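You operate a simulated robot arm through the tools that you are given. There is no shell and no other tool.

You are at the controls of a simulated robot arm. One attempt, no reset.

## Task
Push the four white packers into the preload rig, each into the seat that reads lowest.
Fine: largest printed size first, lowest on the preload meter at that turn; each goes down to the floor of a free slot and stays; the other packers stay on the shelf.

The check looks at the end state, three seconds after you hand in, the way a careful person would. Anything else that was tipped, shoved, dropped, spilled or broken makes it a failure.

## Robot
A 6-joint arm with a three-finger gripper, fixed in place. Base frame: the origin is on the floor under the middle of its stand, x ahead of it, y to its left, z up. Readings come in cm, rad, newtons and seconds.
It reaches about 121.3 cm from its shoulder. Its first joint turns from -2.897 to 2.897 rad. Payload 4.89 kg.
Tool frame: the origin (TCP) lies between the finger pads and is the grasp point; the fingertips stand 3 cm ahead of it; z points along the fingers, y is the line along which they close. The gripper opens to 16.4 cm; its body begins 12.5 cm behind the TCP.
Orientation is that of the tool frame in the base frame, as a unit quaternion [x, y, z, w]. With the fingers straight down and closing along the base's y, the tool's x points along the base's -x, its y along +y and its z along -z.

## Interface
- The arm moves only by the tool nudge_tool. Its argument "commands" is a list of rows, each a list of 6 numbers: the shift along the tool's x, y, z in cm, then the turn, a rotation vector about the tool's x, y, z in rad. In form: [[dx, dy, dz, rx, ry, rz], ...]. A call has 1 to 20 rows; each row is the pose to reach, as a shift and turn from the pose commanded when the call began, along the tool's axes at that moment. "fingers" is the closure, from 0 (fully open) to 1 (shut), set as the call begins (left out, the last holds). Rows are played at 5 a second. More than 5 cm and 0.15 rad between two rows, or a gripper value outside its range, and nothing of the call is played. Where a pose cannot be reached the arm comes as near as it can. A force on the tool above 90 N (or 10 N above the force at the start of the call, whichever is more), or a blocked arm, ends the call early, and 0.2 s more pass. Each finger travels about 10.8 cm/s and halts on what it meets, pressing with about 23 N; the grip force reading is that of the motor and also rises with nothing between the fingers. The clock runs only during rows and for 0.2 s after the last one: add rows that repeat a pose to give the fingers time. The reply holds the time, the measured pose of the TCP, the force on the tool along the base axes, the opening and the grip force, in the units named above and with some noise, with the torque about the TCP (base axes, N m) and any sound that the robot's microphone picked up.
- Cameras (640 x 400 px; columns grow to the right, rows downward): "scene" is fixed at [22.15, 50.06, 147.19]; the picture's right is [-0.52, -0.86, 0.00], its down [-0.41, 0.25, -0.88] and it looks along [0.75, -0.45, -0.48] (base axes); focal length 340 px, centre (320, 200). "wrist" rides on the gripper at [7.6, -0.2, -15.2] in the tool frame; the picture's right is [0.02, 1.00, 0.00], its down [-0.88, 0.02, -0.47] and it looks along [-0.47, 0.01, 0.88] (tool axes); focal length 247 px, centre (320, 200). There is no depth. A picture from a camera that has moved, and an enlarged one, comes with that camera's place and axes in the base frame and with its lens.
- capture(camera): a new picture of that camera. It takes no simulated time.
- lift_body(by): moves the trunk up (or, below 0, down) by that many cm; the arm rides with it, the base frame stays. It gives what a move gives, with no picture.
- zoom(camera, box): a new picture of the part [left, top, right, bottom] of that camera's present view, enlarged. It takes no simulated time.
- sign_off(): hands the job in; it is judged then, once.

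Nothing tells you positions but the pictures and the camera data. Unless the task says otherwise, let go and move clear before handing in.

The tools are called as a command line: name --pt "numbers of a row" for each row, then --argument value for the rest, lists and objects as JSON in quotes. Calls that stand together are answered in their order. nudge_tool: Moves the arm, as the interface text tells. Its arguments: {"type":"object","properties":{"commands":{"type":"array","items":{"type":"array","items":{"type":"number"}}},"fingers":{"type":"number"}},"required":["commands"]} The other tools are called the same way: lift_body (by) moves the trunk up or down; capture (camera) takes a picture; zoom (camera, box) takes an enlarged picture of a part of a camera's view; sign_off () hands the job in.

At the start:

```text
time: 0.0
tcp_pos: [53.74, 7.43, 122.69]
orientation: [-0.001, 1.0, 0.0, 0.001]
wrist_force: [0.2, 0.2, -0.1]
torque: [-0.01, -0.02, 0.0]
grip_width: 16.4
grip_force: 0.2
trunk travel left (down, up): [-17.5, 21.5]
```

scene: 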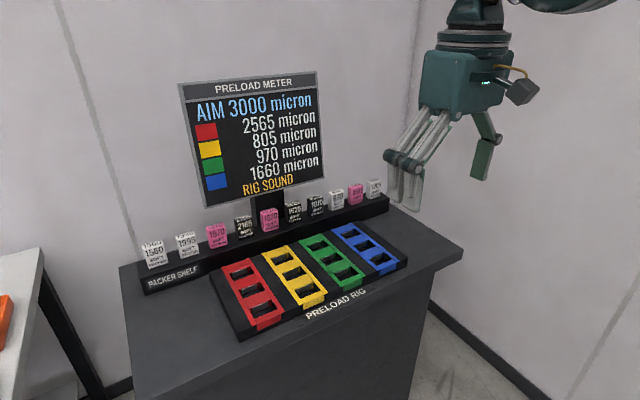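
wrist: 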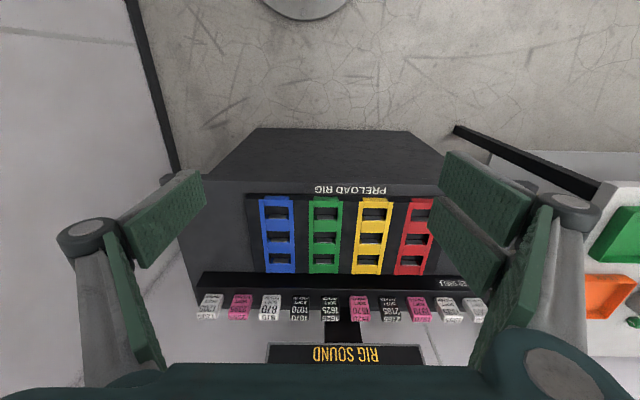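

I see a preload rig with four coloured seats (red, yellow, green, blue), each with three slots, a shelf of packers behind it and a meter above. I'll zoom in first to read the labels and the meter.

zoom --camera "scene" --box '[130, 170, 270, 280]'

zoom --camera "scene" --box '[260, 160, 400, 250]'

zoom --camera "scene" --box '[170, 65, 330, 205]'

zoom --camera "scene" --box '[210, 210, 420, 345]'

zoom --camera "wrist" --box '[180, 180, 500, 380]'

```text
3.64 times, centred on (200, 225) of scene
camera zoom: at [22.15, 50.06, 147.19], right [-0.52, -0.86, 0.0], down [-0.41, 0.25, -0.88], along [0.75, -0.45, -0.48], focal length 1235 px, centre (756, 109)
```

zoom: 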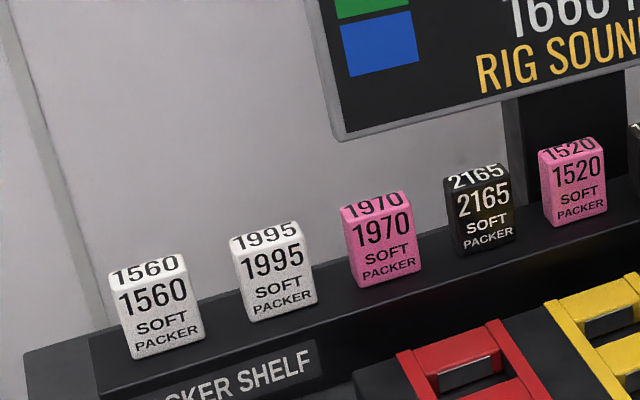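

```text
4.44 times, centred on (330, 205) of scene
camera zoom: at [22.15, 50.06, 147.19], right [-0.52, -0.86, 0.0], down [-0.41, 0.25, -0.88], along [0.75, -0.45, -0.48], focal length 1509 px, centre (276, 178)
```

zoom: 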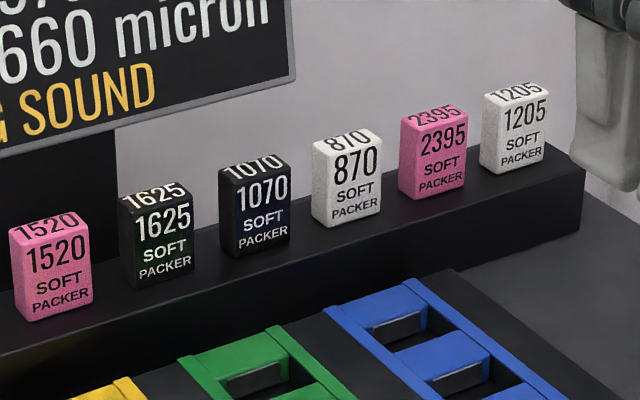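

```text
2.86 times, centred on (250, 135) of scene
camera zoom: at [22.15, 50.06, 147.19], right [-0.52, -0.86, 0.0], down [-0.41, 0.25, -0.88], along [0.75, -0.45, -0.48], focal length 970 px, centre (520, 386)
```

zoom: 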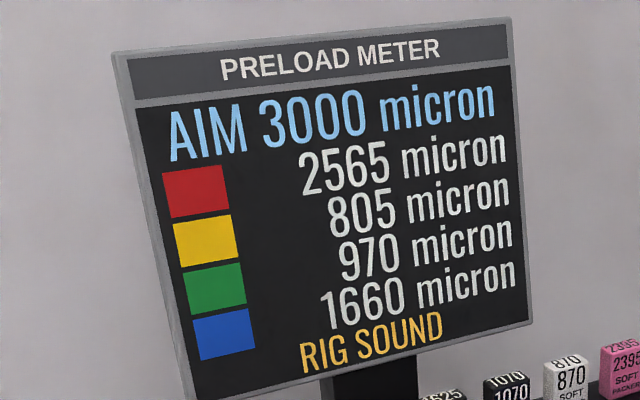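

```text
2.96 times, centred on (315, 278) of scene
camera zoom: at [22.15, 50.06, 147.19], right [-0.52, -0.86, 0.0], down [-0.41, 0.25, -0.88], along [0.75, -0.45, -0.48], focal length 1006 px, centre (335, -30)
```

zoom: 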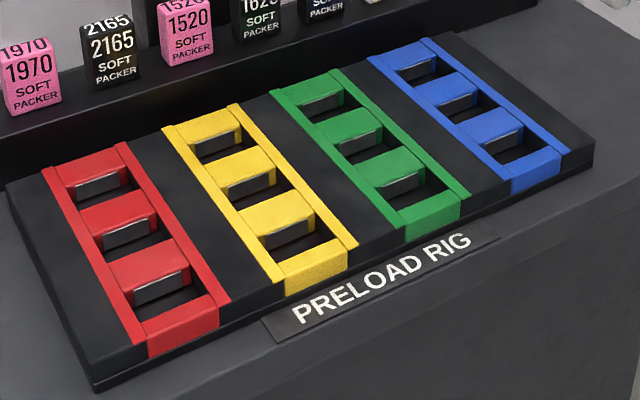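

```text
2.00 times, centred on (340, 280) of wrist
camera zoom: at [46.15, 7.28, 137.91], right [-0.02, 1.0, 0.0], down [0.88, 0.02, 0.47], along [0.47, 0.01, -0.88], focal length 494 px, centre (280, 40)
```

zoom: 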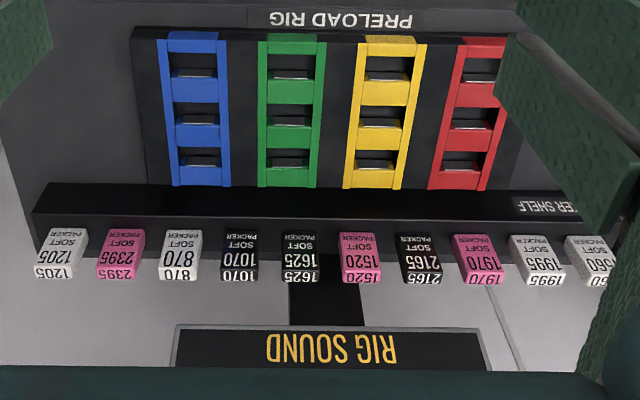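

The white packers read 1995, 1560, 1205 and 870, so I'll place them in that order, and yellow at 805 is the lowest seat for now. The packers look to be near x≈103, z≈90–95, so I'll move the wrist camera forward to measure the geometry.

nudge_tool --pt "-4 4 0 0 0 0" --pt "-8 8 0 0 0 0" --pt "-8 8 0 0 0 0"

capture --camera "wrist"

capture --camera "scene"

```text
refused: row 1 steps farther than a row can; nothing moved
```

```text
taken
camera wrist: at [46.15, 7.28, 137.91], right [-0.02, 1.0, 0.0], down [0.88, 0.02, 0.47], along [0.47, 0.01, -0.88], focal length 247 px, centre (320, 200)
```

wrist: 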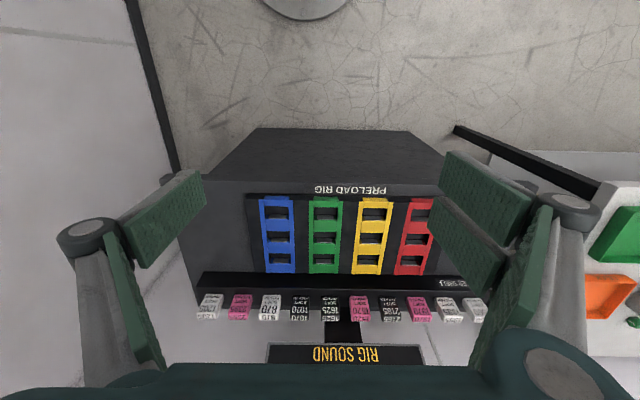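

```text
taken
```

scene: 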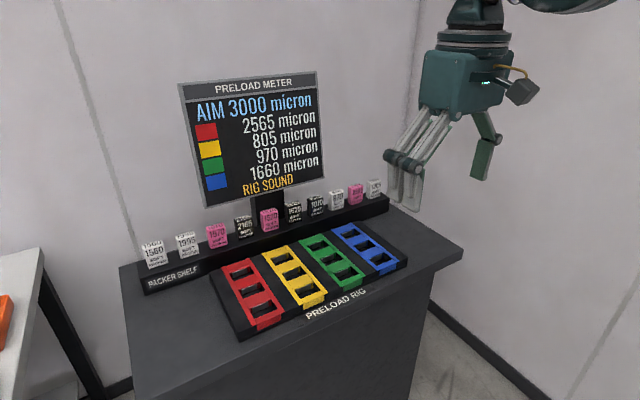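

The last call was refused because each row's total shift must stay within 5 cm. I'll use smaller steps to move forward and left for a closer view of the rig and shelf.

nudge_tool --pt "-3.4 3.4 0 0 0 0" --pt "-6.8 6.8 0 0 0 0" --pt "-10.2 10.2 0 0 0 0" --pt "-10.2 10.2 0 0 0 0"

capture --camera "wrist"

capture --camera "scene"

```text
time: 1.0
tcp_pos: [64.13, 17.84, 122.71]
orientation: [0.0, 1.0, 0.0, 0.0]
wrist_force: [0.8, 0.3, 0.2]
torque: [-0.07, 0.2, -0.04]
grip_width: 16.39
grip_force: 0.0
trunk travel left (down, up): [-17.5, 21.5]
```

```text
taken
camera wrist: at [56.43, 17.8, 137.84], right [-0.02, 1.0, 0.0], down [0.88, 0.02, 0.47], along [0.47, 0.01, -0.88], focal length 247 px, centre (320, 200)
```

wrist: 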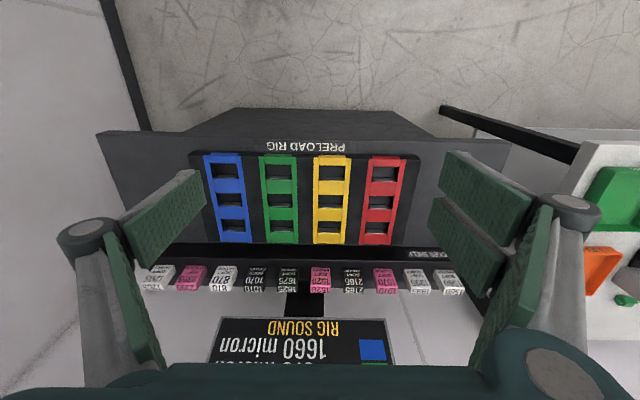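

```text
taken
```

scene: 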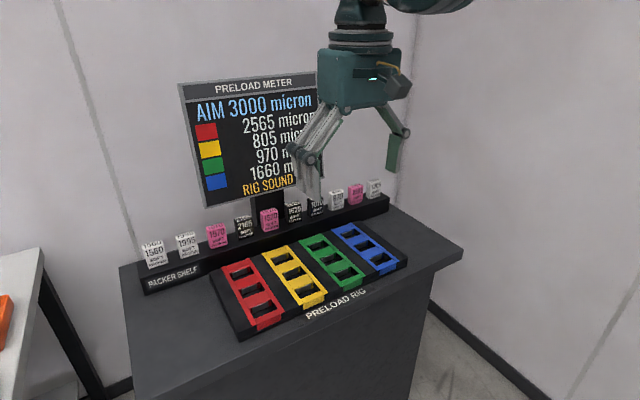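

The view is better now, so I'll zoom into the wrist picture for the slots and packers.

zoom --camera "wrist" --box '[190, 140, 420, 250]'

zoom --camera "wrist" --box '[340, 230, 470, 310]'

zoom --camera "wrist" --box '[130, 230, 260, 310]'

```text
2.78 times, centred on (305, 195) of wrist
camera zoom: at [56.43, 17.8, 137.84], right [-0.02, 1.0, 0.0], down [0.88, 0.02, 0.47], along [0.47, 0.01, -0.88], focal length 687 px, centre (362, 214)
```

zoom: 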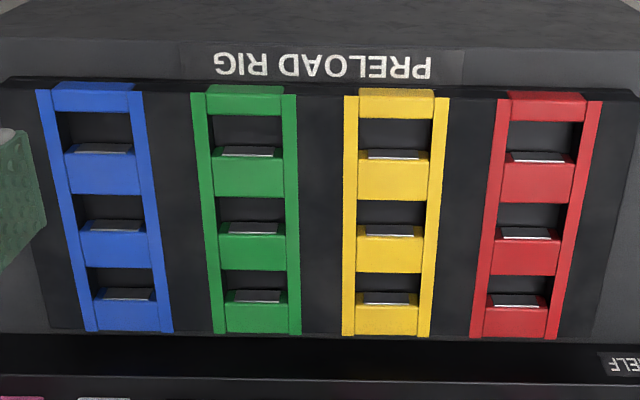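

```text
4.92 times, centred on (405, 270) of wrist
camera zoom: at [56.43, 17.8, 137.84], right [-0.02, 1.0, 0.0], down [0.88, 0.02, 0.47], along [0.47, 0.01, -0.88], focal length 1216 px, centre (-98, -145)
```

zoom: 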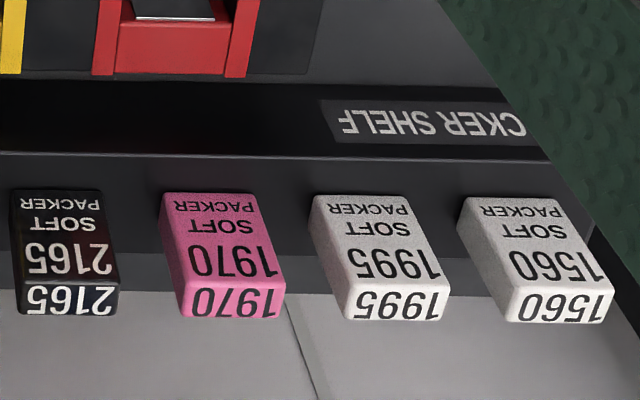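

```text
4.92 times, centred on (195, 270) of wrist
camera zoom: at [56.43, 17.8, 137.84], right [-0.02, 1.0, 0.0], down [0.88, 0.02, 0.47], along [0.47, 0.01, -0.88], focal length 1216 px, centre (935, -145)
```

zoom: 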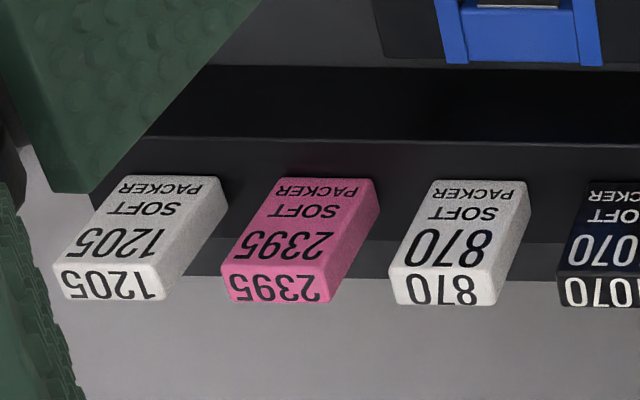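

I can see the metal spring plates in the slots. Next I'll check the gripper's finger geometry against the gaps between packers.

zoom --camera "scene" --box '[270, 0, 450, 220]'

zoom --camera "wrist" --box '[400, 130, 640, 400]'

zoom --camera "wrist" --box '[40, 150, 240, 400]'

```text
1.82 times, centred on (360, 110) of scene
camera zoom: at [22.15, 50.06, 147.19], right [-0.52, -0.86, 0.0], down [-0.41, 0.25, -0.88], along [0.75, -0.45, -0.48], focal length 617 px, centre (247, 364)
```

zoom: 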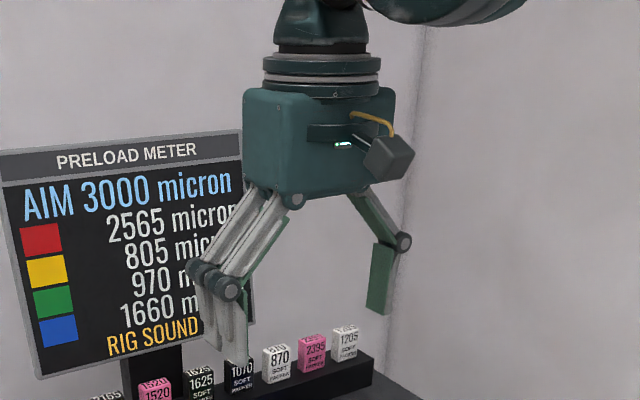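

```text
1.48 times, centred on (520, 265) of wrist
camera zoom: at [56.43, 17.8, 137.84], right [-0.02, 1.0, 0.0], down [0.88, 0.02, 0.47], along [0.47, 0.01, -0.88], focal length 366 px, centre (24, 104)
```

zoom: 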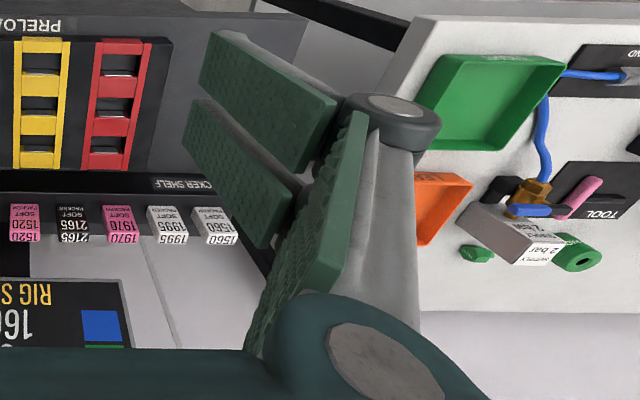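

```text
1.60 times, centred on (140, 275) of wrist
camera zoom: at [56.43, 17.8, 137.84], right [-0.02, 1.0, 0.0], down [0.88, 0.02, 0.47], along [0.47, 0.01, -0.88], focal length 395 px, centre (608, 80)
```

zoom: 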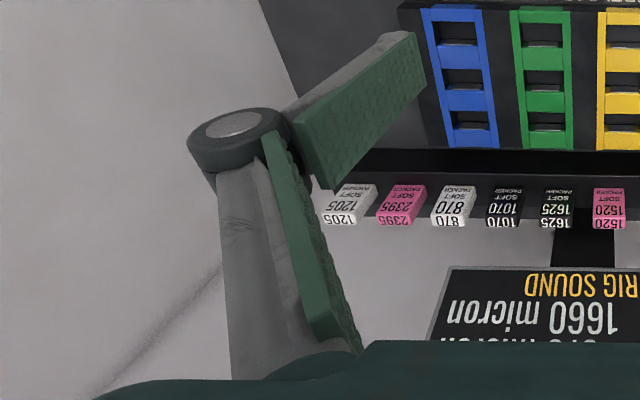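

The shelf top comes out near z≈90, the packers about 4.5 cm wide at 8 cm spacing, and the rig top near z≈88. I'll go lower over the rig to see the slots close up.

nudge_tool --pt "0 0 4.5 0 0 0" --pt "0 1 9 0 0 0" --pt "0 2 13.5 0 0 0" --pt "0 3 17.5 0 0 0" --pt "0 3 17.5 0 0 0"

capture --camera "wrist"

capture --camera "scene"

```text
time: 2.2
tcp_pos: [63.91, 20.69, 105.04]
orientation: [-0.001, 1.0, 0.001, 0.001]
wrist_force: [-0.1, -0.2, -0.7]
torque: [0.0, 0.06, 0.01]
grip_width: 16.4
grip_force: 0.1
trunk travel left (down, up): [-17.5, 21.5]
```

```text
taken
camera wrist: at [56.35, 20.56, 120.24], right [-0.02, 1.0, 0.0], down [0.88, 0.02, 0.47], along [0.47, 0.01, -0.88], focal length 247 px, centre (320, 200)
```

wrist: 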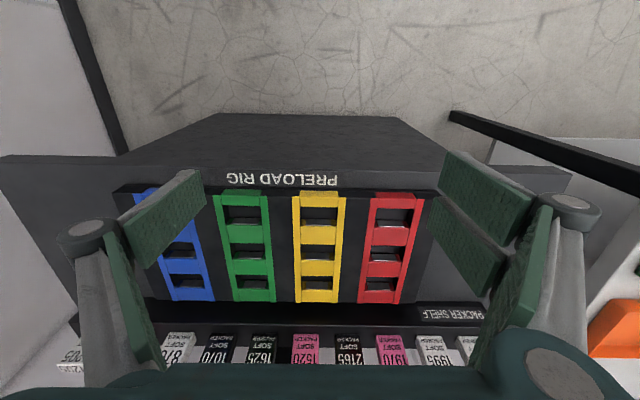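

```text
taken
```

scene: 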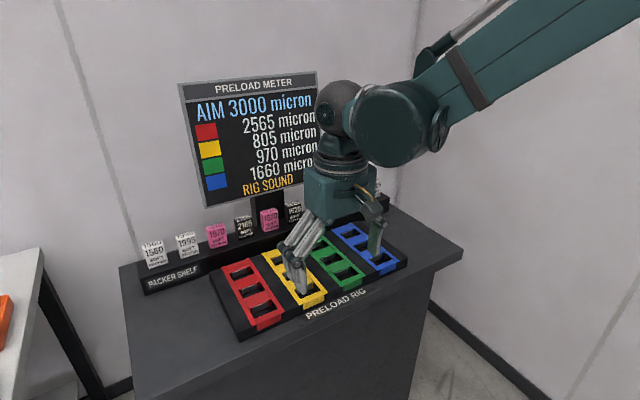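

zoom --camera "wrist" --box '[190, 180, 440, 310]'

zoom --camera "wrist" --box '[280, 180, 360, 310]'

zoom --camera "wrist" --box '[360, 290, 490, 370]'

```text
2.56 times, centred on (315, 245) of wrist
camera zoom: at [56.35, 20.56, 120.24], right [-0.02, 1.0, 0.0], down [0.88, 0.02, 0.47], along [0.47, 0.01, -0.88], focal length 632 px, centre (333, 85)
```

zoom: 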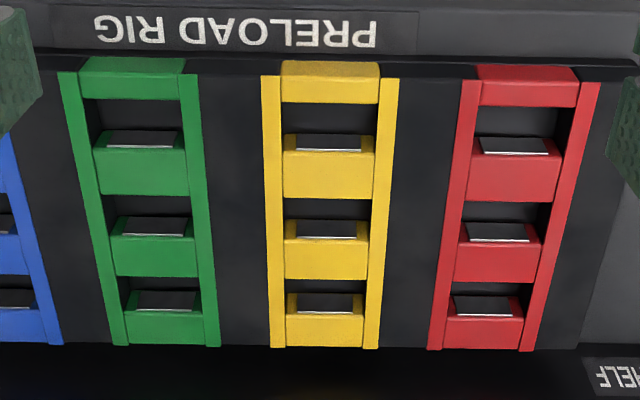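

```text
3.08 times, centred on (320, 245) of wrist
camera zoom: at [56.35, 20.56, 120.24], right [-0.02, 1.0, 0.0], down [0.88, 0.02, 0.47], along [0.47, 0.01, -0.88], focal length 760 px, centre (320, 62)
```

zoom: 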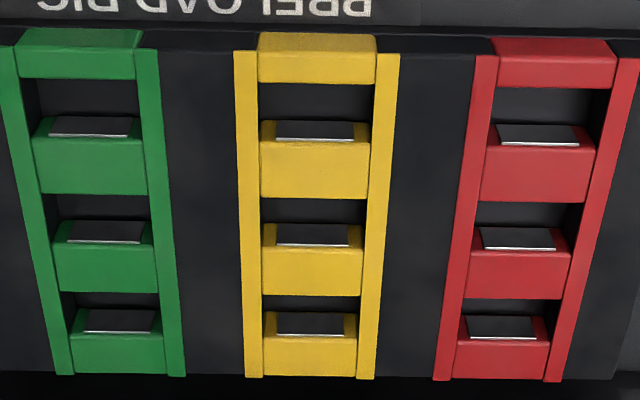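

```text
4.92 times, centred on (425, 330) of wrist
camera zoom: at [56.35, 20.56, 120.24], right [-0.02, 1.0, 0.0], down [0.88, 0.02, 0.47], along [0.47, 0.01, -0.88], focal length 1216 px, centre (-197, -440)
```

zoom: 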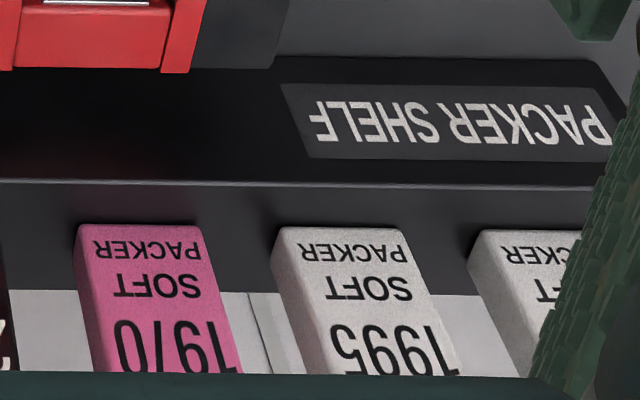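

The slots are about 3.4 cm (x) by 5.8 cm (y), with a leaf spring on the far side. Slot centres are near x≈76.3, 83.2 and 90.2, and the seats are at y≈32.2 (red), 20.8 (yellow), 9.2 (green) and −2.3 (blue). I'll raise the arm and hover near the 1995 packer at (102, 43) to test reach.

nudge_tool --pt "0 0 -4.5 0 0 0" --pt "0 0 -9 0 0 0" --pt "-3.4 2.1 -9 0 0 0" --pt "-6.8 4.2 -9 0 0 0" --pt "-10.2 6.3 -9 0 0 0" --pt "-13.6 8.4 -9 0 0 0" --pt "-17 10.5 -9 0 0 0" --pt "-20.4 12.6 -9 0 0 0" --pt "-23.8 14.7 -9 0 0 0" --pt "-27.2 16.8 -9 0 0 0" --pt "-27.2 16.8 -9 0 0 0" --fingers 0.5

capture --camera "wrist"

capture --camera "scene"

```text
time: 4.6
tcp_pos: [91.22, 37.17, 114.12]
orientation: [0.0, 1.0, 0.0, 0.0]
wrist_force: [1.2, 0.8, -0.1]
torque: [-0.04, 0.12, -0.01]
grip_width: 8.21
grip_force: 0.0
trunk travel left (down, up): [-17.5, 21.5]
```

```text
taken
camera wrist: at [83.54, 37.01, 129.4], right [-0.02, 1.0, 0.0], down [0.88, 0.02, 0.47], along [0.47, 0.01, -0.88], focal length 247 px, centre (320, 200)
```

wrist: 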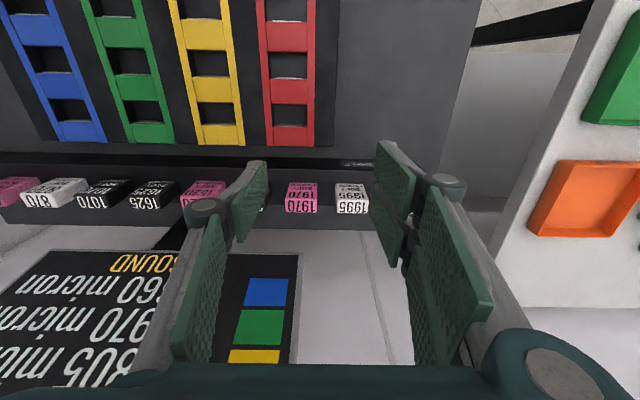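

```text
taken
```

scene: 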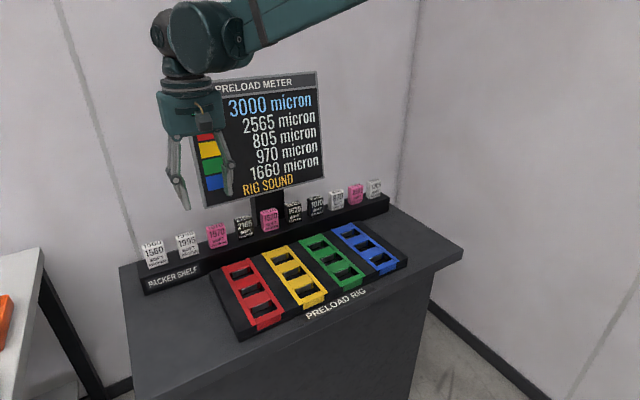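

The arm reaches there well and now sees the rig slots from directly above. I'll zoom to measure the packers and finger thickness.

zoom --camera "wrist" --box '[160, 150, 400, 300]'

zoom --camera "wrist" --box '[280, 170, 380, 230]'

zoom --camera "wrist" --box '[160, 0, 330, 150]'

zoom --camera "scene" --box '[120, 40, 280, 260]'

```text
2.67 times, centred on (280, 225) of wrist
camera zoom: at [83.54, 37.01, 129.4], right [-0.02, 1.0, 0.0], down [0.88, 0.02, 0.47], along [0.47, 0.01, -0.88], focal length 659 px, centre (427, 133)
```

zoom: 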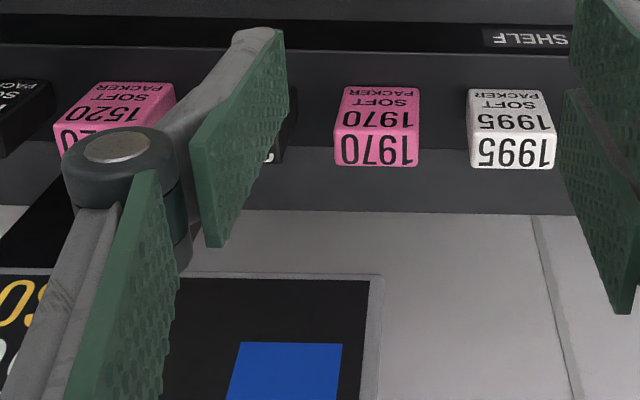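

```text
6.40 times, centred on (330, 200) of wrist
camera zoom: at [83.54, 37.01, 129.4], right [-0.02, 1.0, 0.0], down [0.88, 0.02, 0.47], along [0.47, 0.01, -0.88], focal length 1581 px, centre (256, 200)
```

zoom: 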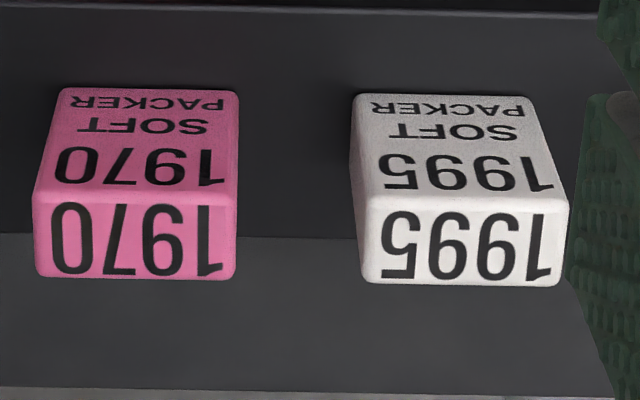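

```text
2.67 times, centred on (245, 75) of wrist
camera zoom: at [83.54, 37.01, 129.4], right [-0.02, 1.0, 0.0], down [0.88, 0.02, 0.47], along [0.47, 0.01, -0.88], focal length 659 px, centre (520, 533)
```

zoom: 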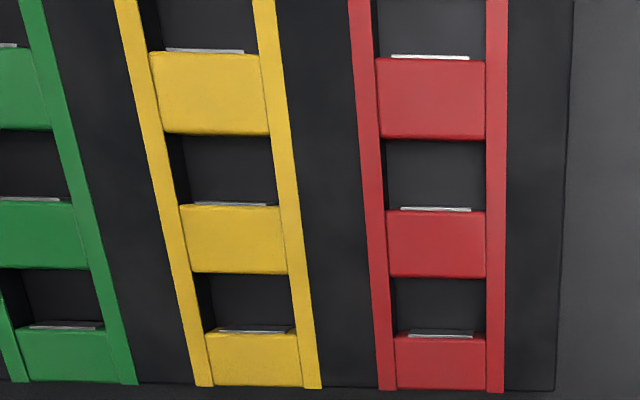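

```text
1.82 times, centred on (200, 150) of scene
camera zoom: at [22.15, 50.06, 147.19], right [-0.52, -0.86, 0.0], down [-0.41, 0.25, -0.88], along [0.75, -0.45, -0.48], focal length 617 px, centre (538, 291)
```

zoom: 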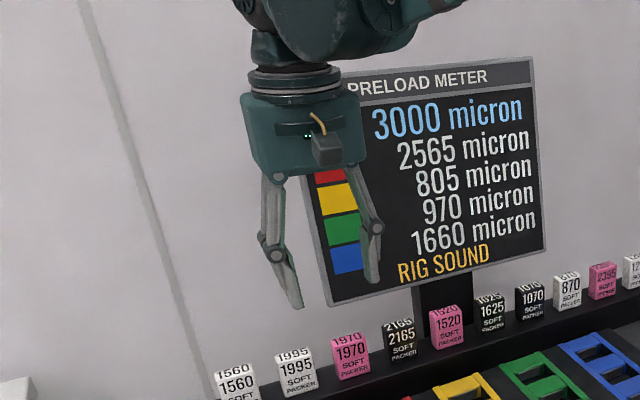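

The 1995 packer is near (101.9, 42.3), about 4.6 wide, 2.4 deep and 6 tall, standing on the shelf at z≈91. I'll hover straight above it with the fingers pre-set to about 6.1 cm and check alignment.

nudge_tool --pt "-3.5 1.7 0 0 0 0" --pt "-7.0 3.4 0 0 0 0" --pt "-10.7 5.1 0 0 0 0" --pt "-10.7 5.1 4 0 0 0" --pt "-10.7 5.1 7 0 0 0" --pt "-10.7 5.1 7 0 0 0" --fingers 0.628

capture --camera "wrist"

capture --camera "scene"

```text
time: 6.0
tcp_pos: [101.81, 42.42, 107.09]
orientation: [-0.001, 1.0, 0.0, 0.001]
wrist_force: [-0.5, -0.1, 0.2]
torque: [-0.02, -0.03, -0.02]
grip_width: 6.09
grip_force: 0.0
trunk travel left (down, up): [-17.5, 21.5]
```

```text
taken
camera wrist: at [94.15, 42.33, 122.25], right [-0.02, 1.0, 0.0], down [0.88, 0.02, 0.47], along [0.47, 0.01, -0.88], focal length 247 px, centre (320, 200)
```

wrist: 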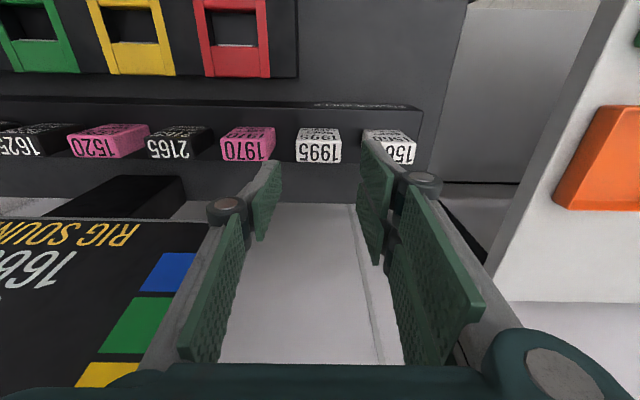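

```text
taken
```

scene: 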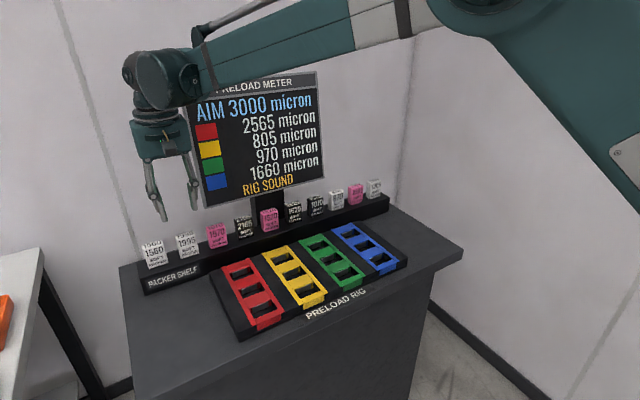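

The reach is fine and I'm hovering above 1995. I'll zoom once more to confirm its location relative to the fingers.

zoom --camera "wrist" --box '[270, 110, 370, 175]'

zoom --camera "wrist" --box '[200, 100, 440, 270]'

zoom --camera "scene" --box '[110, 100, 240, 280]'

```text
6.15 times, centred on (320, 142) of wrist
camera zoom: at [94.15, 42.33, 122.25], right [-0.02, 1.0, 0.0], down [0.88, 0.02, 0.47], along [0.47, 0.01, -0.88], focal length 1520 px, centre (320, 554)
```

zoom: 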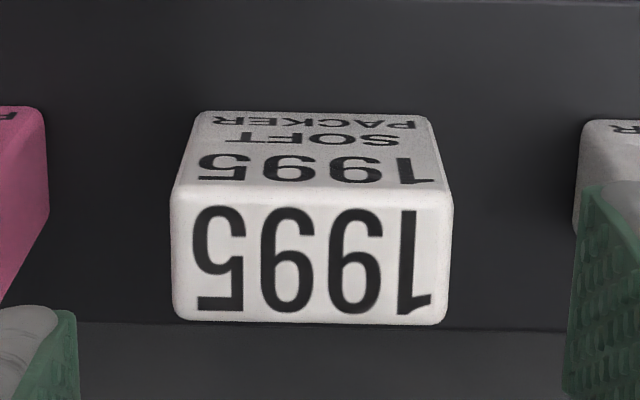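

```text
2.35 times, centred on (320, 185) of wrist
camera zoom: at [94.15, 42.33, 122.25], right [-0.02, 1.0, 0.0], down [0.88, 0.02, 0.47], along [0.47, 0.01, -0.88], focal length 581 px, centre (320, 235)
```

zoom: 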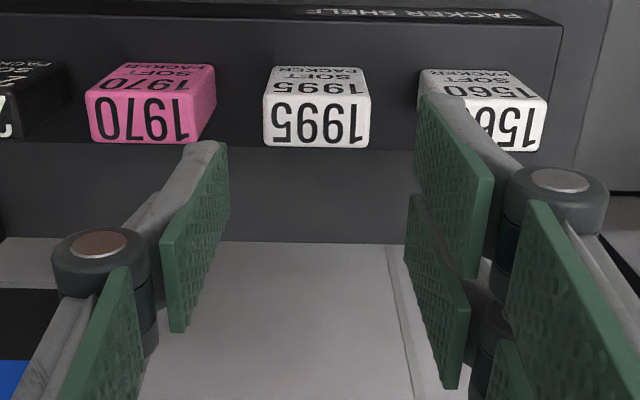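

```text
2.22 times, centred on (175, 190) of scene
camera zoom: at [22.15, 50.06, 147.19], right [-0.52, -0.86, 0.0], down [-0.41, 0.25, -0.88], along [0.75, -0.45, -0.48], focal length 755 px, centre (642, 222)
```

zoom: 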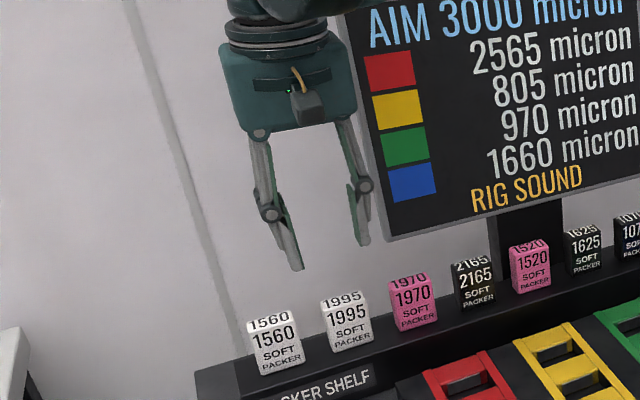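

The packer sits at about (101.85, 42.3) with its top at z≈97, and there's roughly 0.7–0.9 cm clearance on each side of the fingers. I'll descend so the fingertips cover the top 2.5 cm of the packer, then check before gripping.

nudge_tool --pt "0 -0.1 3 0 0 0" --pt "0 -0.1 5 0 0 0" --pt "0 -0.1 6.5 0 0 0" --pt "0 -0.1 8 0 0 0" --pt "0 -0.1 9.6 0 0 0" --pt "0 -0.1 9.6 0 0 0"

capture --camera "wrist"

zoom --camera "scene" --box '[110, 130, 270, 280]'

```text
time: 7.4
tcp_pos: [101.86, 42.34, 97.55]
orientation: [-0.002, 1.0, -0.001, 0.0]
wrist_force: [-0.6, 0.2, 0.7]
torque: [0.0, 0.01, 0.02]
grip_width: 6.12
grip_force: 0.1
trunk travel left (down, up): [-17.5, 21.5]
```

```text
taken
camera wrist: at [94.2, 42.28, 112.9], right [-0.02, 1.0, 0.0], down [0.88, 0.02, 0.47], along [0.47, 0.01, -0.88], focal length 247 px, centre (320, 200)
```

wrist: 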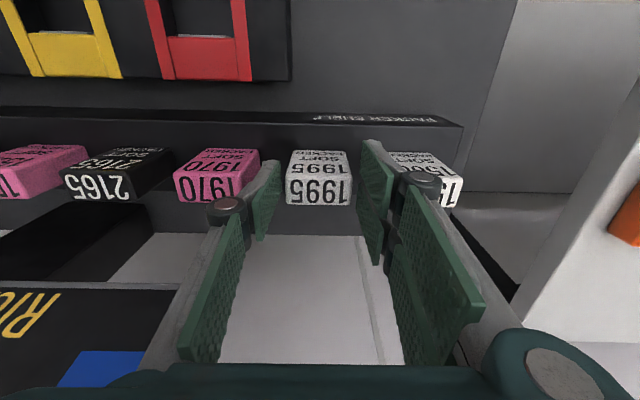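

```text
2.67 times, centred on (190, 205) of scene
camera zoom: at [22.15, 50.06, 147.19], right [-0.52, -0.86, 0.0], down [-0.41, 0.25, -0.88], along [0.75, -0.45, -0.48], focal length 906 px, centre (667, 187)
```

zoom: 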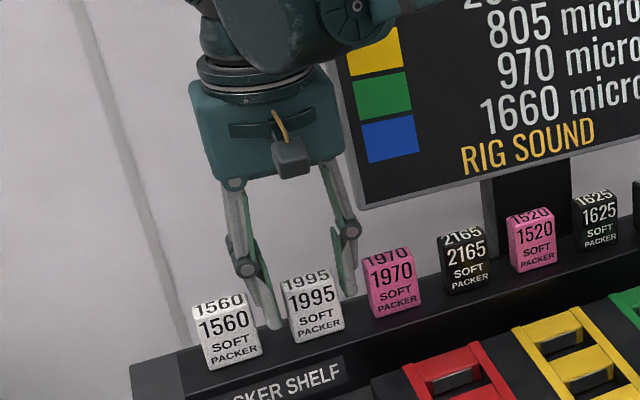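

The 1995 packer sits between the fingers with its neighbours untouched, so I'll close on it now.

nudge_tool --pt "0 0 0 0 0 0" --pt "0 0 0 0 0 0" --pt "0 0 0 0 0 0" --pt "0 0 0 0 0 0" --fingers 0.85

zoom --camera "wrist" --box '[200, 100, 440, 270]'

zoom --camera "scene" --box '[110, 130, 270, 280]'

```text
time: 8.4
tcp_pos: [101.84, 42.43, 97.78]
orientation: [-0.001, 1.0, 0.0, 0.001]
wrist_force: [-0.3, 0.9, 1.2]
torque: [-0.03, 0.04, -0.04]
grip_width: 4.71
grip_force: 22.9
trunk travel left (down, up): [-17.5, 21.5]
```

```text
2.35 times, centred on (320, 185) of wrist
camera zoom: at [94.19, 42.28, 112.93], right [-0.02, 1.0, 0.0], down [0.88, 0.02, 0.47], along [0.47, 0.01, -0.88], focal length 581 px, centre (320, 235)
```

zoom: 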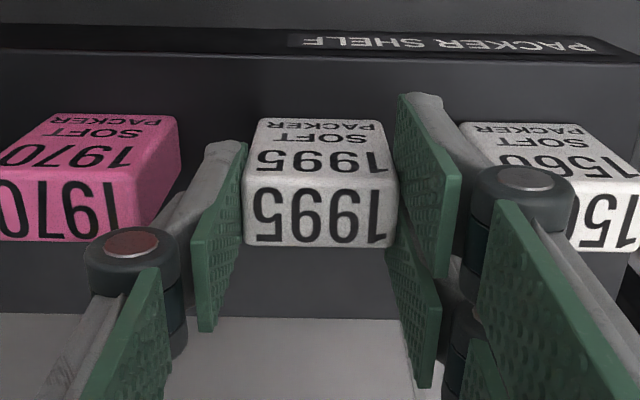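

```text
2.67 times, centred on (190, 205) of scene
camera zoom: at [22.15, 50.06, 147.19], right [-0.52, -0.86, 0.0], down [-0.41, 0.25, -0.88], along [0.75, -0.45, -0.48], focal length 906 px, centre (667, 187)
```

zoom: 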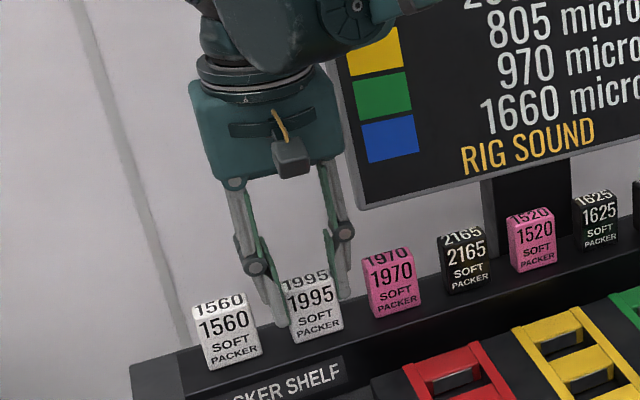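

The grip holds at 4.71 cm, matching the packer. I'll lift it straight up and carry it above yellow's nearest slot at about (76.1, 20.8).

nudge_tool --pt "0 0 -2 0 0 0" --pt "0 0 -5 0 0 0" --pt "0 0 -9 0 0 0" --pt "3.2 -2.7 -9 0 0 0" --pt "6.4 -5.4 -9 0 0 0" --pt "9.6 -8.1 -9 0 0 0" --pt "12.8 -10.8 -9 0 0 0" --pt "16 -13.5 -9 0 0 0" --pt "19.2 -16.2 -9 0 0 0" --pt "22.4 -18.9 -9 0 0 0" --pt "25.7 -21.6 -9 0 0 0" --pt "25.7 -21.6 -9 0 0 0"

capture --camera "wrist"

capture --camera "scene"

```text
time: 11.0
tcp_pos: [76.47, 20.71, 106.67]
orientation: [-0.001, 1.0, 0.0, 0.001]
wrist_force: [-0.5, 0.2, 0.6]
torque: [0.01, -0.12, 0.0]
grip_width: 4.75
grip_force: 22.9
trunk travel left (down, up): [-17.5, 21.5]
```

```text
taken
camera wrist: at [68.69, 20.69, 121.9], right [-0.02, 1.0, 0.0], down [0.88, 0.02, 0.47], along [0.47, 0.01, -0.88], focal length 247 px, centre (320, 200)
```

wrist: 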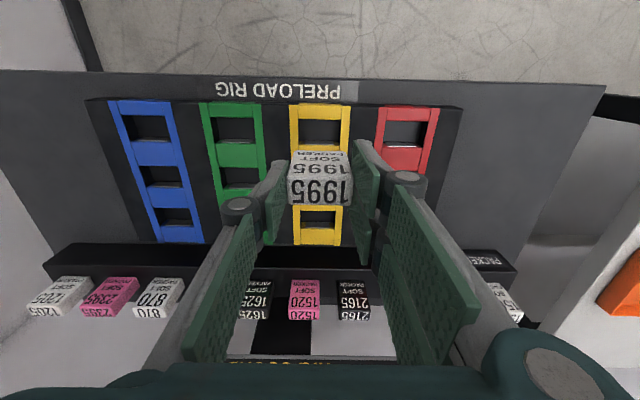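

```text
taken
```

scene: 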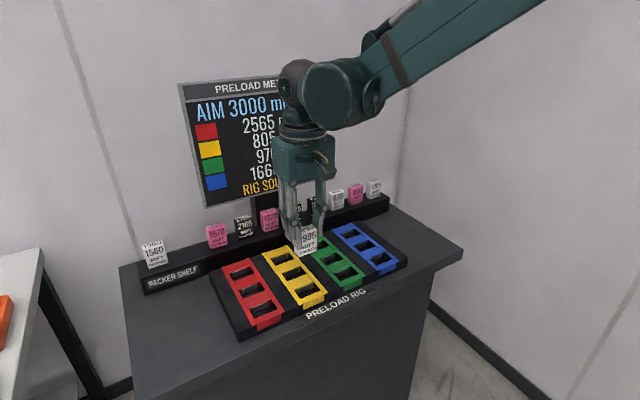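

The packer is carried safely and I'm above yellow. I'll zoom in to refine the slot position.

zoom --camera "wrist" --box '[270, 90, 370, 160]'

zoom --camera "wrist" --box '[190, 90, 450, 250]'

zoom --camera "scene" --box '[240, 200, 360, 320]'

```text
5.71 times, centred on (320, 125) of wrist
camera zoom: at [68.69, 20.69, 121.9], right [-0.02, 1.0, 0.0], down [0.88, 0.02, 0.47], along [0.47, 0.01, -0.88], focal length 1411 px, centre (320, 629)
```

zoom: 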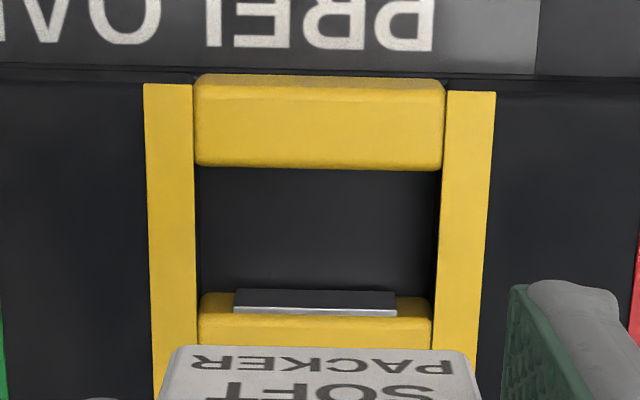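

```text
2.46 times, centred on (320, 170) of wrist
camera zoom: at [68.69, 20.69, 121.9], right [-0.02, 1.0, 0.0], down [0.88, 0.02, 0.47], along [0.47, 0.01, -0.88], focal length 608 px, centre (320, 274)
```

zoom: 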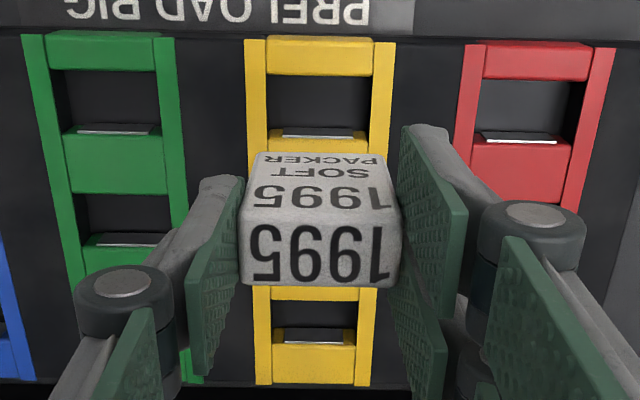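

```text
3.33 times, centred on (300, 260) of scene
camera zoom: at [22.15, 50.06, 147.19], right [-0.52, -0.86, 0.0], down [-0.41, 0.25, -0.88], along [0.75, -0.45, -0.48], focal length 1132 px, centre (387, 0)
```

zoom: 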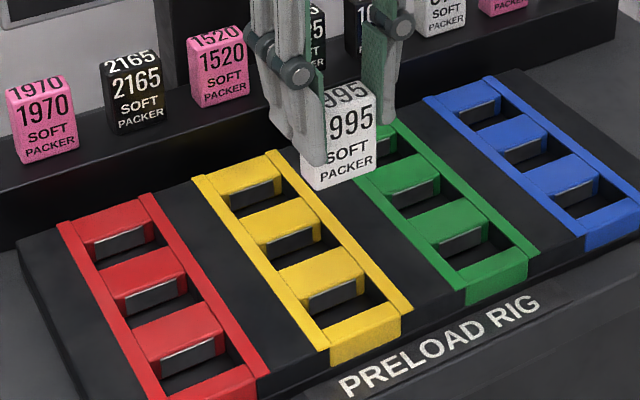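

The slot spans x≈74.6–77.8 with its y centre at about 20.8, and the packer is centred over it. I'll descend to just above the slot mouth and check.

nudge_tool --pt "0 0 4 0 0 0" --pt "0 0 8 0 0 0" --pt "0 0 10.8 0 0 0" --pt "0 0 10.8 0 0 0"

zoom --camera "wrist" --box '[220, 90, 420, 230]'

zoom --camera "scene" --box '[240, 220, 360, 320]'

```text
time: 12.0
tcp_pos: [76.3, 20.79, 95.84]
orientation: [-0.002, 1.0, 0.0, 0.001]
wrist_force: [0.0, 0.2, -1.4]
torque: [-0.03, 0.03, 0.0]
grip_width: 4.73
grip_force: 22.5
trunk travel left (down, up): [-17.5, 21.5]
```

```text
2.86 times, centred on (320, 160) of wrist
camera zoom: at [68.62, 20.7, 110.99], right [-0.02, 1.0, 0.0], down [0.88, 0.02, 0.47], along [0.47, 0.01, -0.88], focal length 706 px, centre (320, 314)
```

zoom: 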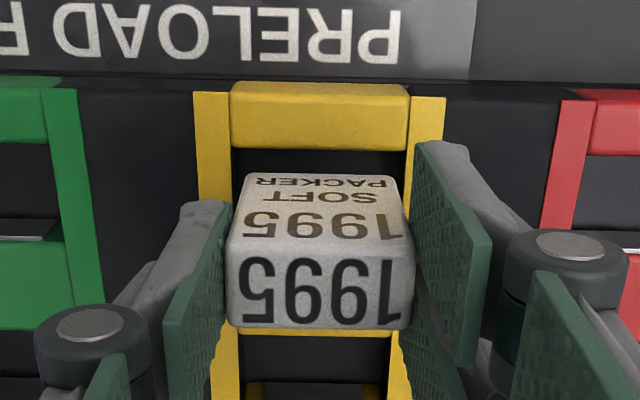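

```text
4.00 times, centred on (300, 270) of scene
camera zoom: at [22.15, 50.06, 147.19], right [-0.52, -0.86, 0.0], down [-0.41, 0.25, -0.88], along [0.75, -0.45, -0.48], focal length 1358 px, centre (400, -80)
```

zoom: 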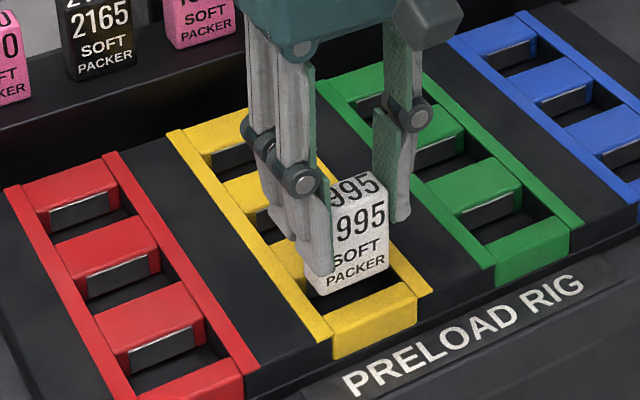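

The packer is aligned over the slot with about 0.3 cm clearance each way in x. I'll lower it into the slot in small steps while watching the force.

nudge_tool --pt "0.1 0 0.6 0 0 0" --pt "0.1 0 1.2 0 0 0" --pt "0.1 0 1.8 0 0 0" --pt "0.1 0 1.8 0 0 0"

zoom --camera "wrist" --box '[220, 90, 420, 230]'

zoom --camera "scene" --box '[240, 220, 360, 320]'

```text
time: 13.0
tcp_pos: [76.02, 20.91, 94.05]
orientation: [-0.001, 1.0, 0.0, 0.001]
wrist_force: [-0.1, -0.4, -0.8]
torque: [0.0, 0.0, -0.03]
grip_width: 4.72
grip_force: 22.9
trunk travel left (down, up): [-17.5, 21.5]
```

```text
2.86 times, centred on (320, 160) of wrist
camera zoom: at [68.45, 20.74, 109.23], right [-0.02, 1.0, 0.0], down [0.88, 0.02, 0.47], along [0.47, 0.01, -0.88], focal length 706 px, centre (320, 314)
```

zoom: 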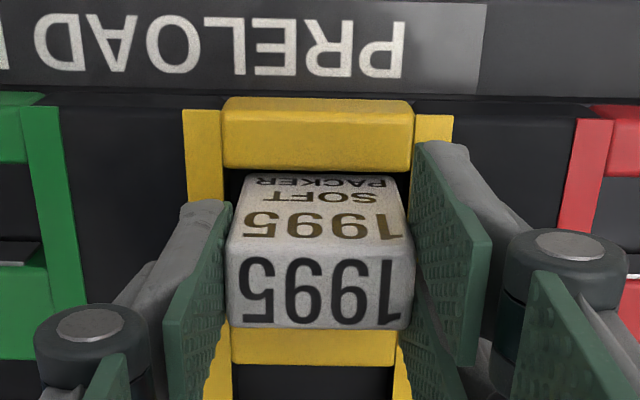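

```text
4.00 times, centred on (300, 270) of scene
camera zoom: at [22.15, 50.06, 147.19], right [-0.52, -0.86, 0.0], down [-0.41, 0.25, -0.88], along [0.75, -0.45, -0.48], focal length 1358 px, centre (400, -80)
```

zoom: 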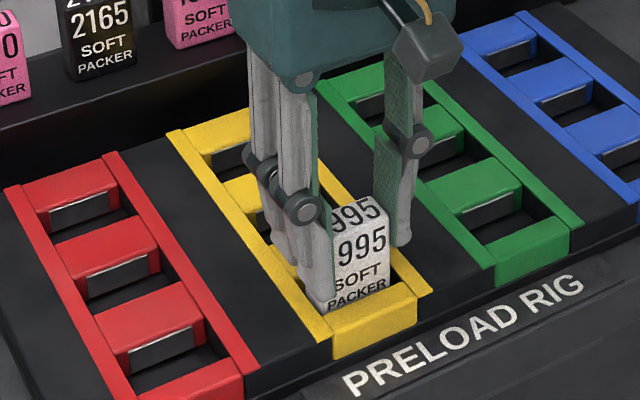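

It's entering the slot without contact. I'll continue down, stopping with the fingertips just above the rig surface.

nudge_tool --pt "0 0 0.5 0 0 0" --pt "0 0 1.0 0 0 0" --pt "0 0 1.5 0 0 0" --pt "0 0 2.0 0 0 0" --pt "0 0 2.0 0 0 0"

zoom --camera "wrist" --box '[220, 90, 420, 230]'

zoom --camera "scene" --box '[240, 220, 360, 320]'

capture --camera "scene"

```text
time: 14.2
tcp_pos: [75.96, 20.84, 92.06]
orientation: [0.0, 1.0, 0.0, 0.0]
wrist_force: [-2.2, 0.4, 27.1]
torque: [0.05, 0.0, 0.02]
grip_width: 4.76
grip_force: 23.5
trunk travel left (down, up): [-17.5, 21.5]
```

```text
2.86 times, centred on (320, 160) of wrist
camera zoom: at [68.3, 20.66, 107.32], right [-0.02, 1.0, 0.0], down [0.88, 0.02, 0.47], along [0.47, 0.01, -0.88], focal length 706 px, centre (320, 314)
```

zoom: 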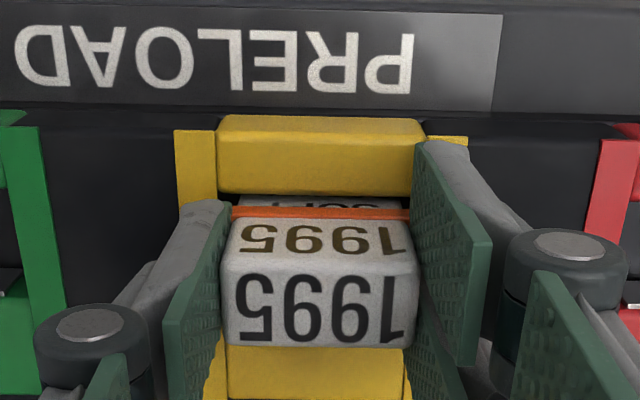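

```text
4.00 times, centred on (300, 270) of scene
camera zoom: at [22.15, 50.06, 147.19], right [-0.52, -0.86, 0.0], down [-0.41, 0.25, -0.88], along [0.75, -0.45, -0.48], focal length 1358 px, centre (400, -80)
```

zoom: 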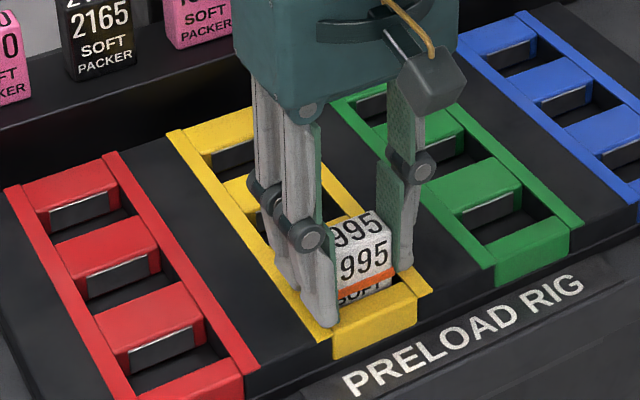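

```text
taken
```

scene: 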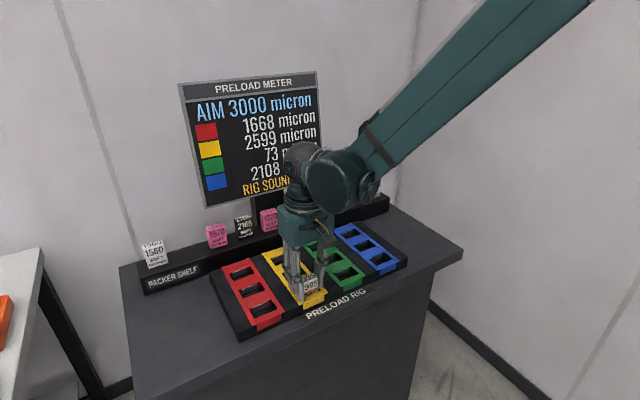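

The meter readings changed as it went in, and an orange stripe has appeared on the front of the packer with 27 N of resistance. I'll look closer before pushing further.

zoom --camera "wrist" --box '[280, 110, 360, 190]'

zoom --camera "scene" --box '[285, 260, 345, 310]'

zoom --camera "scene" --box '[170, 65, 330, 205]'

```text
5.00 times, centred on (320, 150) of wrist
camera zoom: at [68.3, 20.66, 107.32], right [-0.02, 1.0, 0.0], down [0.88, 0.02, 0.47], along [0.47, 0.01, -0.88], focal length 1235 px, centre (320, 450)
```

zoom: 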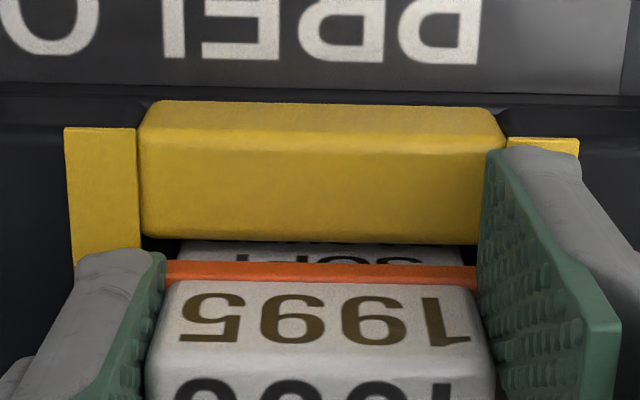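

```text
8.00 times, centred on (315, 285) of scene
camera zoom: at [22.15, 50.06, 147.19], right [-0.52, -0.86, 0.0], down [-0.41, 0.25, -0.88], along [0.75, -0.45, -0.48], focal length 2716 px, centre (360, -480)
```

zoom: 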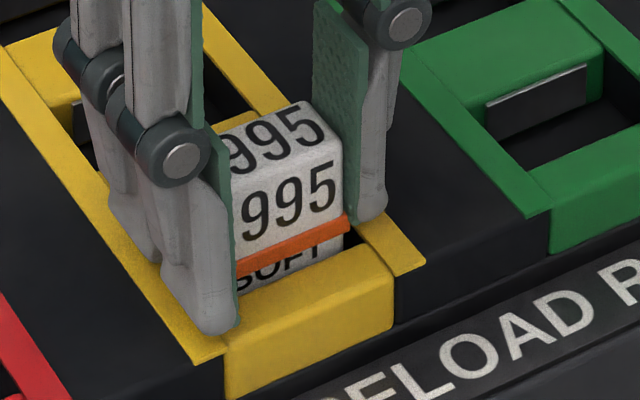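

```text
2.86 times, centred on (250, 135) of scene
camera zoom: at [22.15, 50.06, 147.19], right [-0.52, -0.86, 0.0], down [-0.41, 0.25, -0.88], along [0.75, -0.45, -0.48], focal length 970 px, centre (520, 386)
```

zoom: 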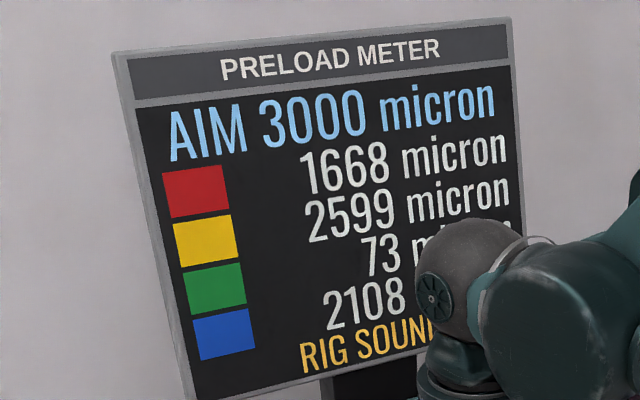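

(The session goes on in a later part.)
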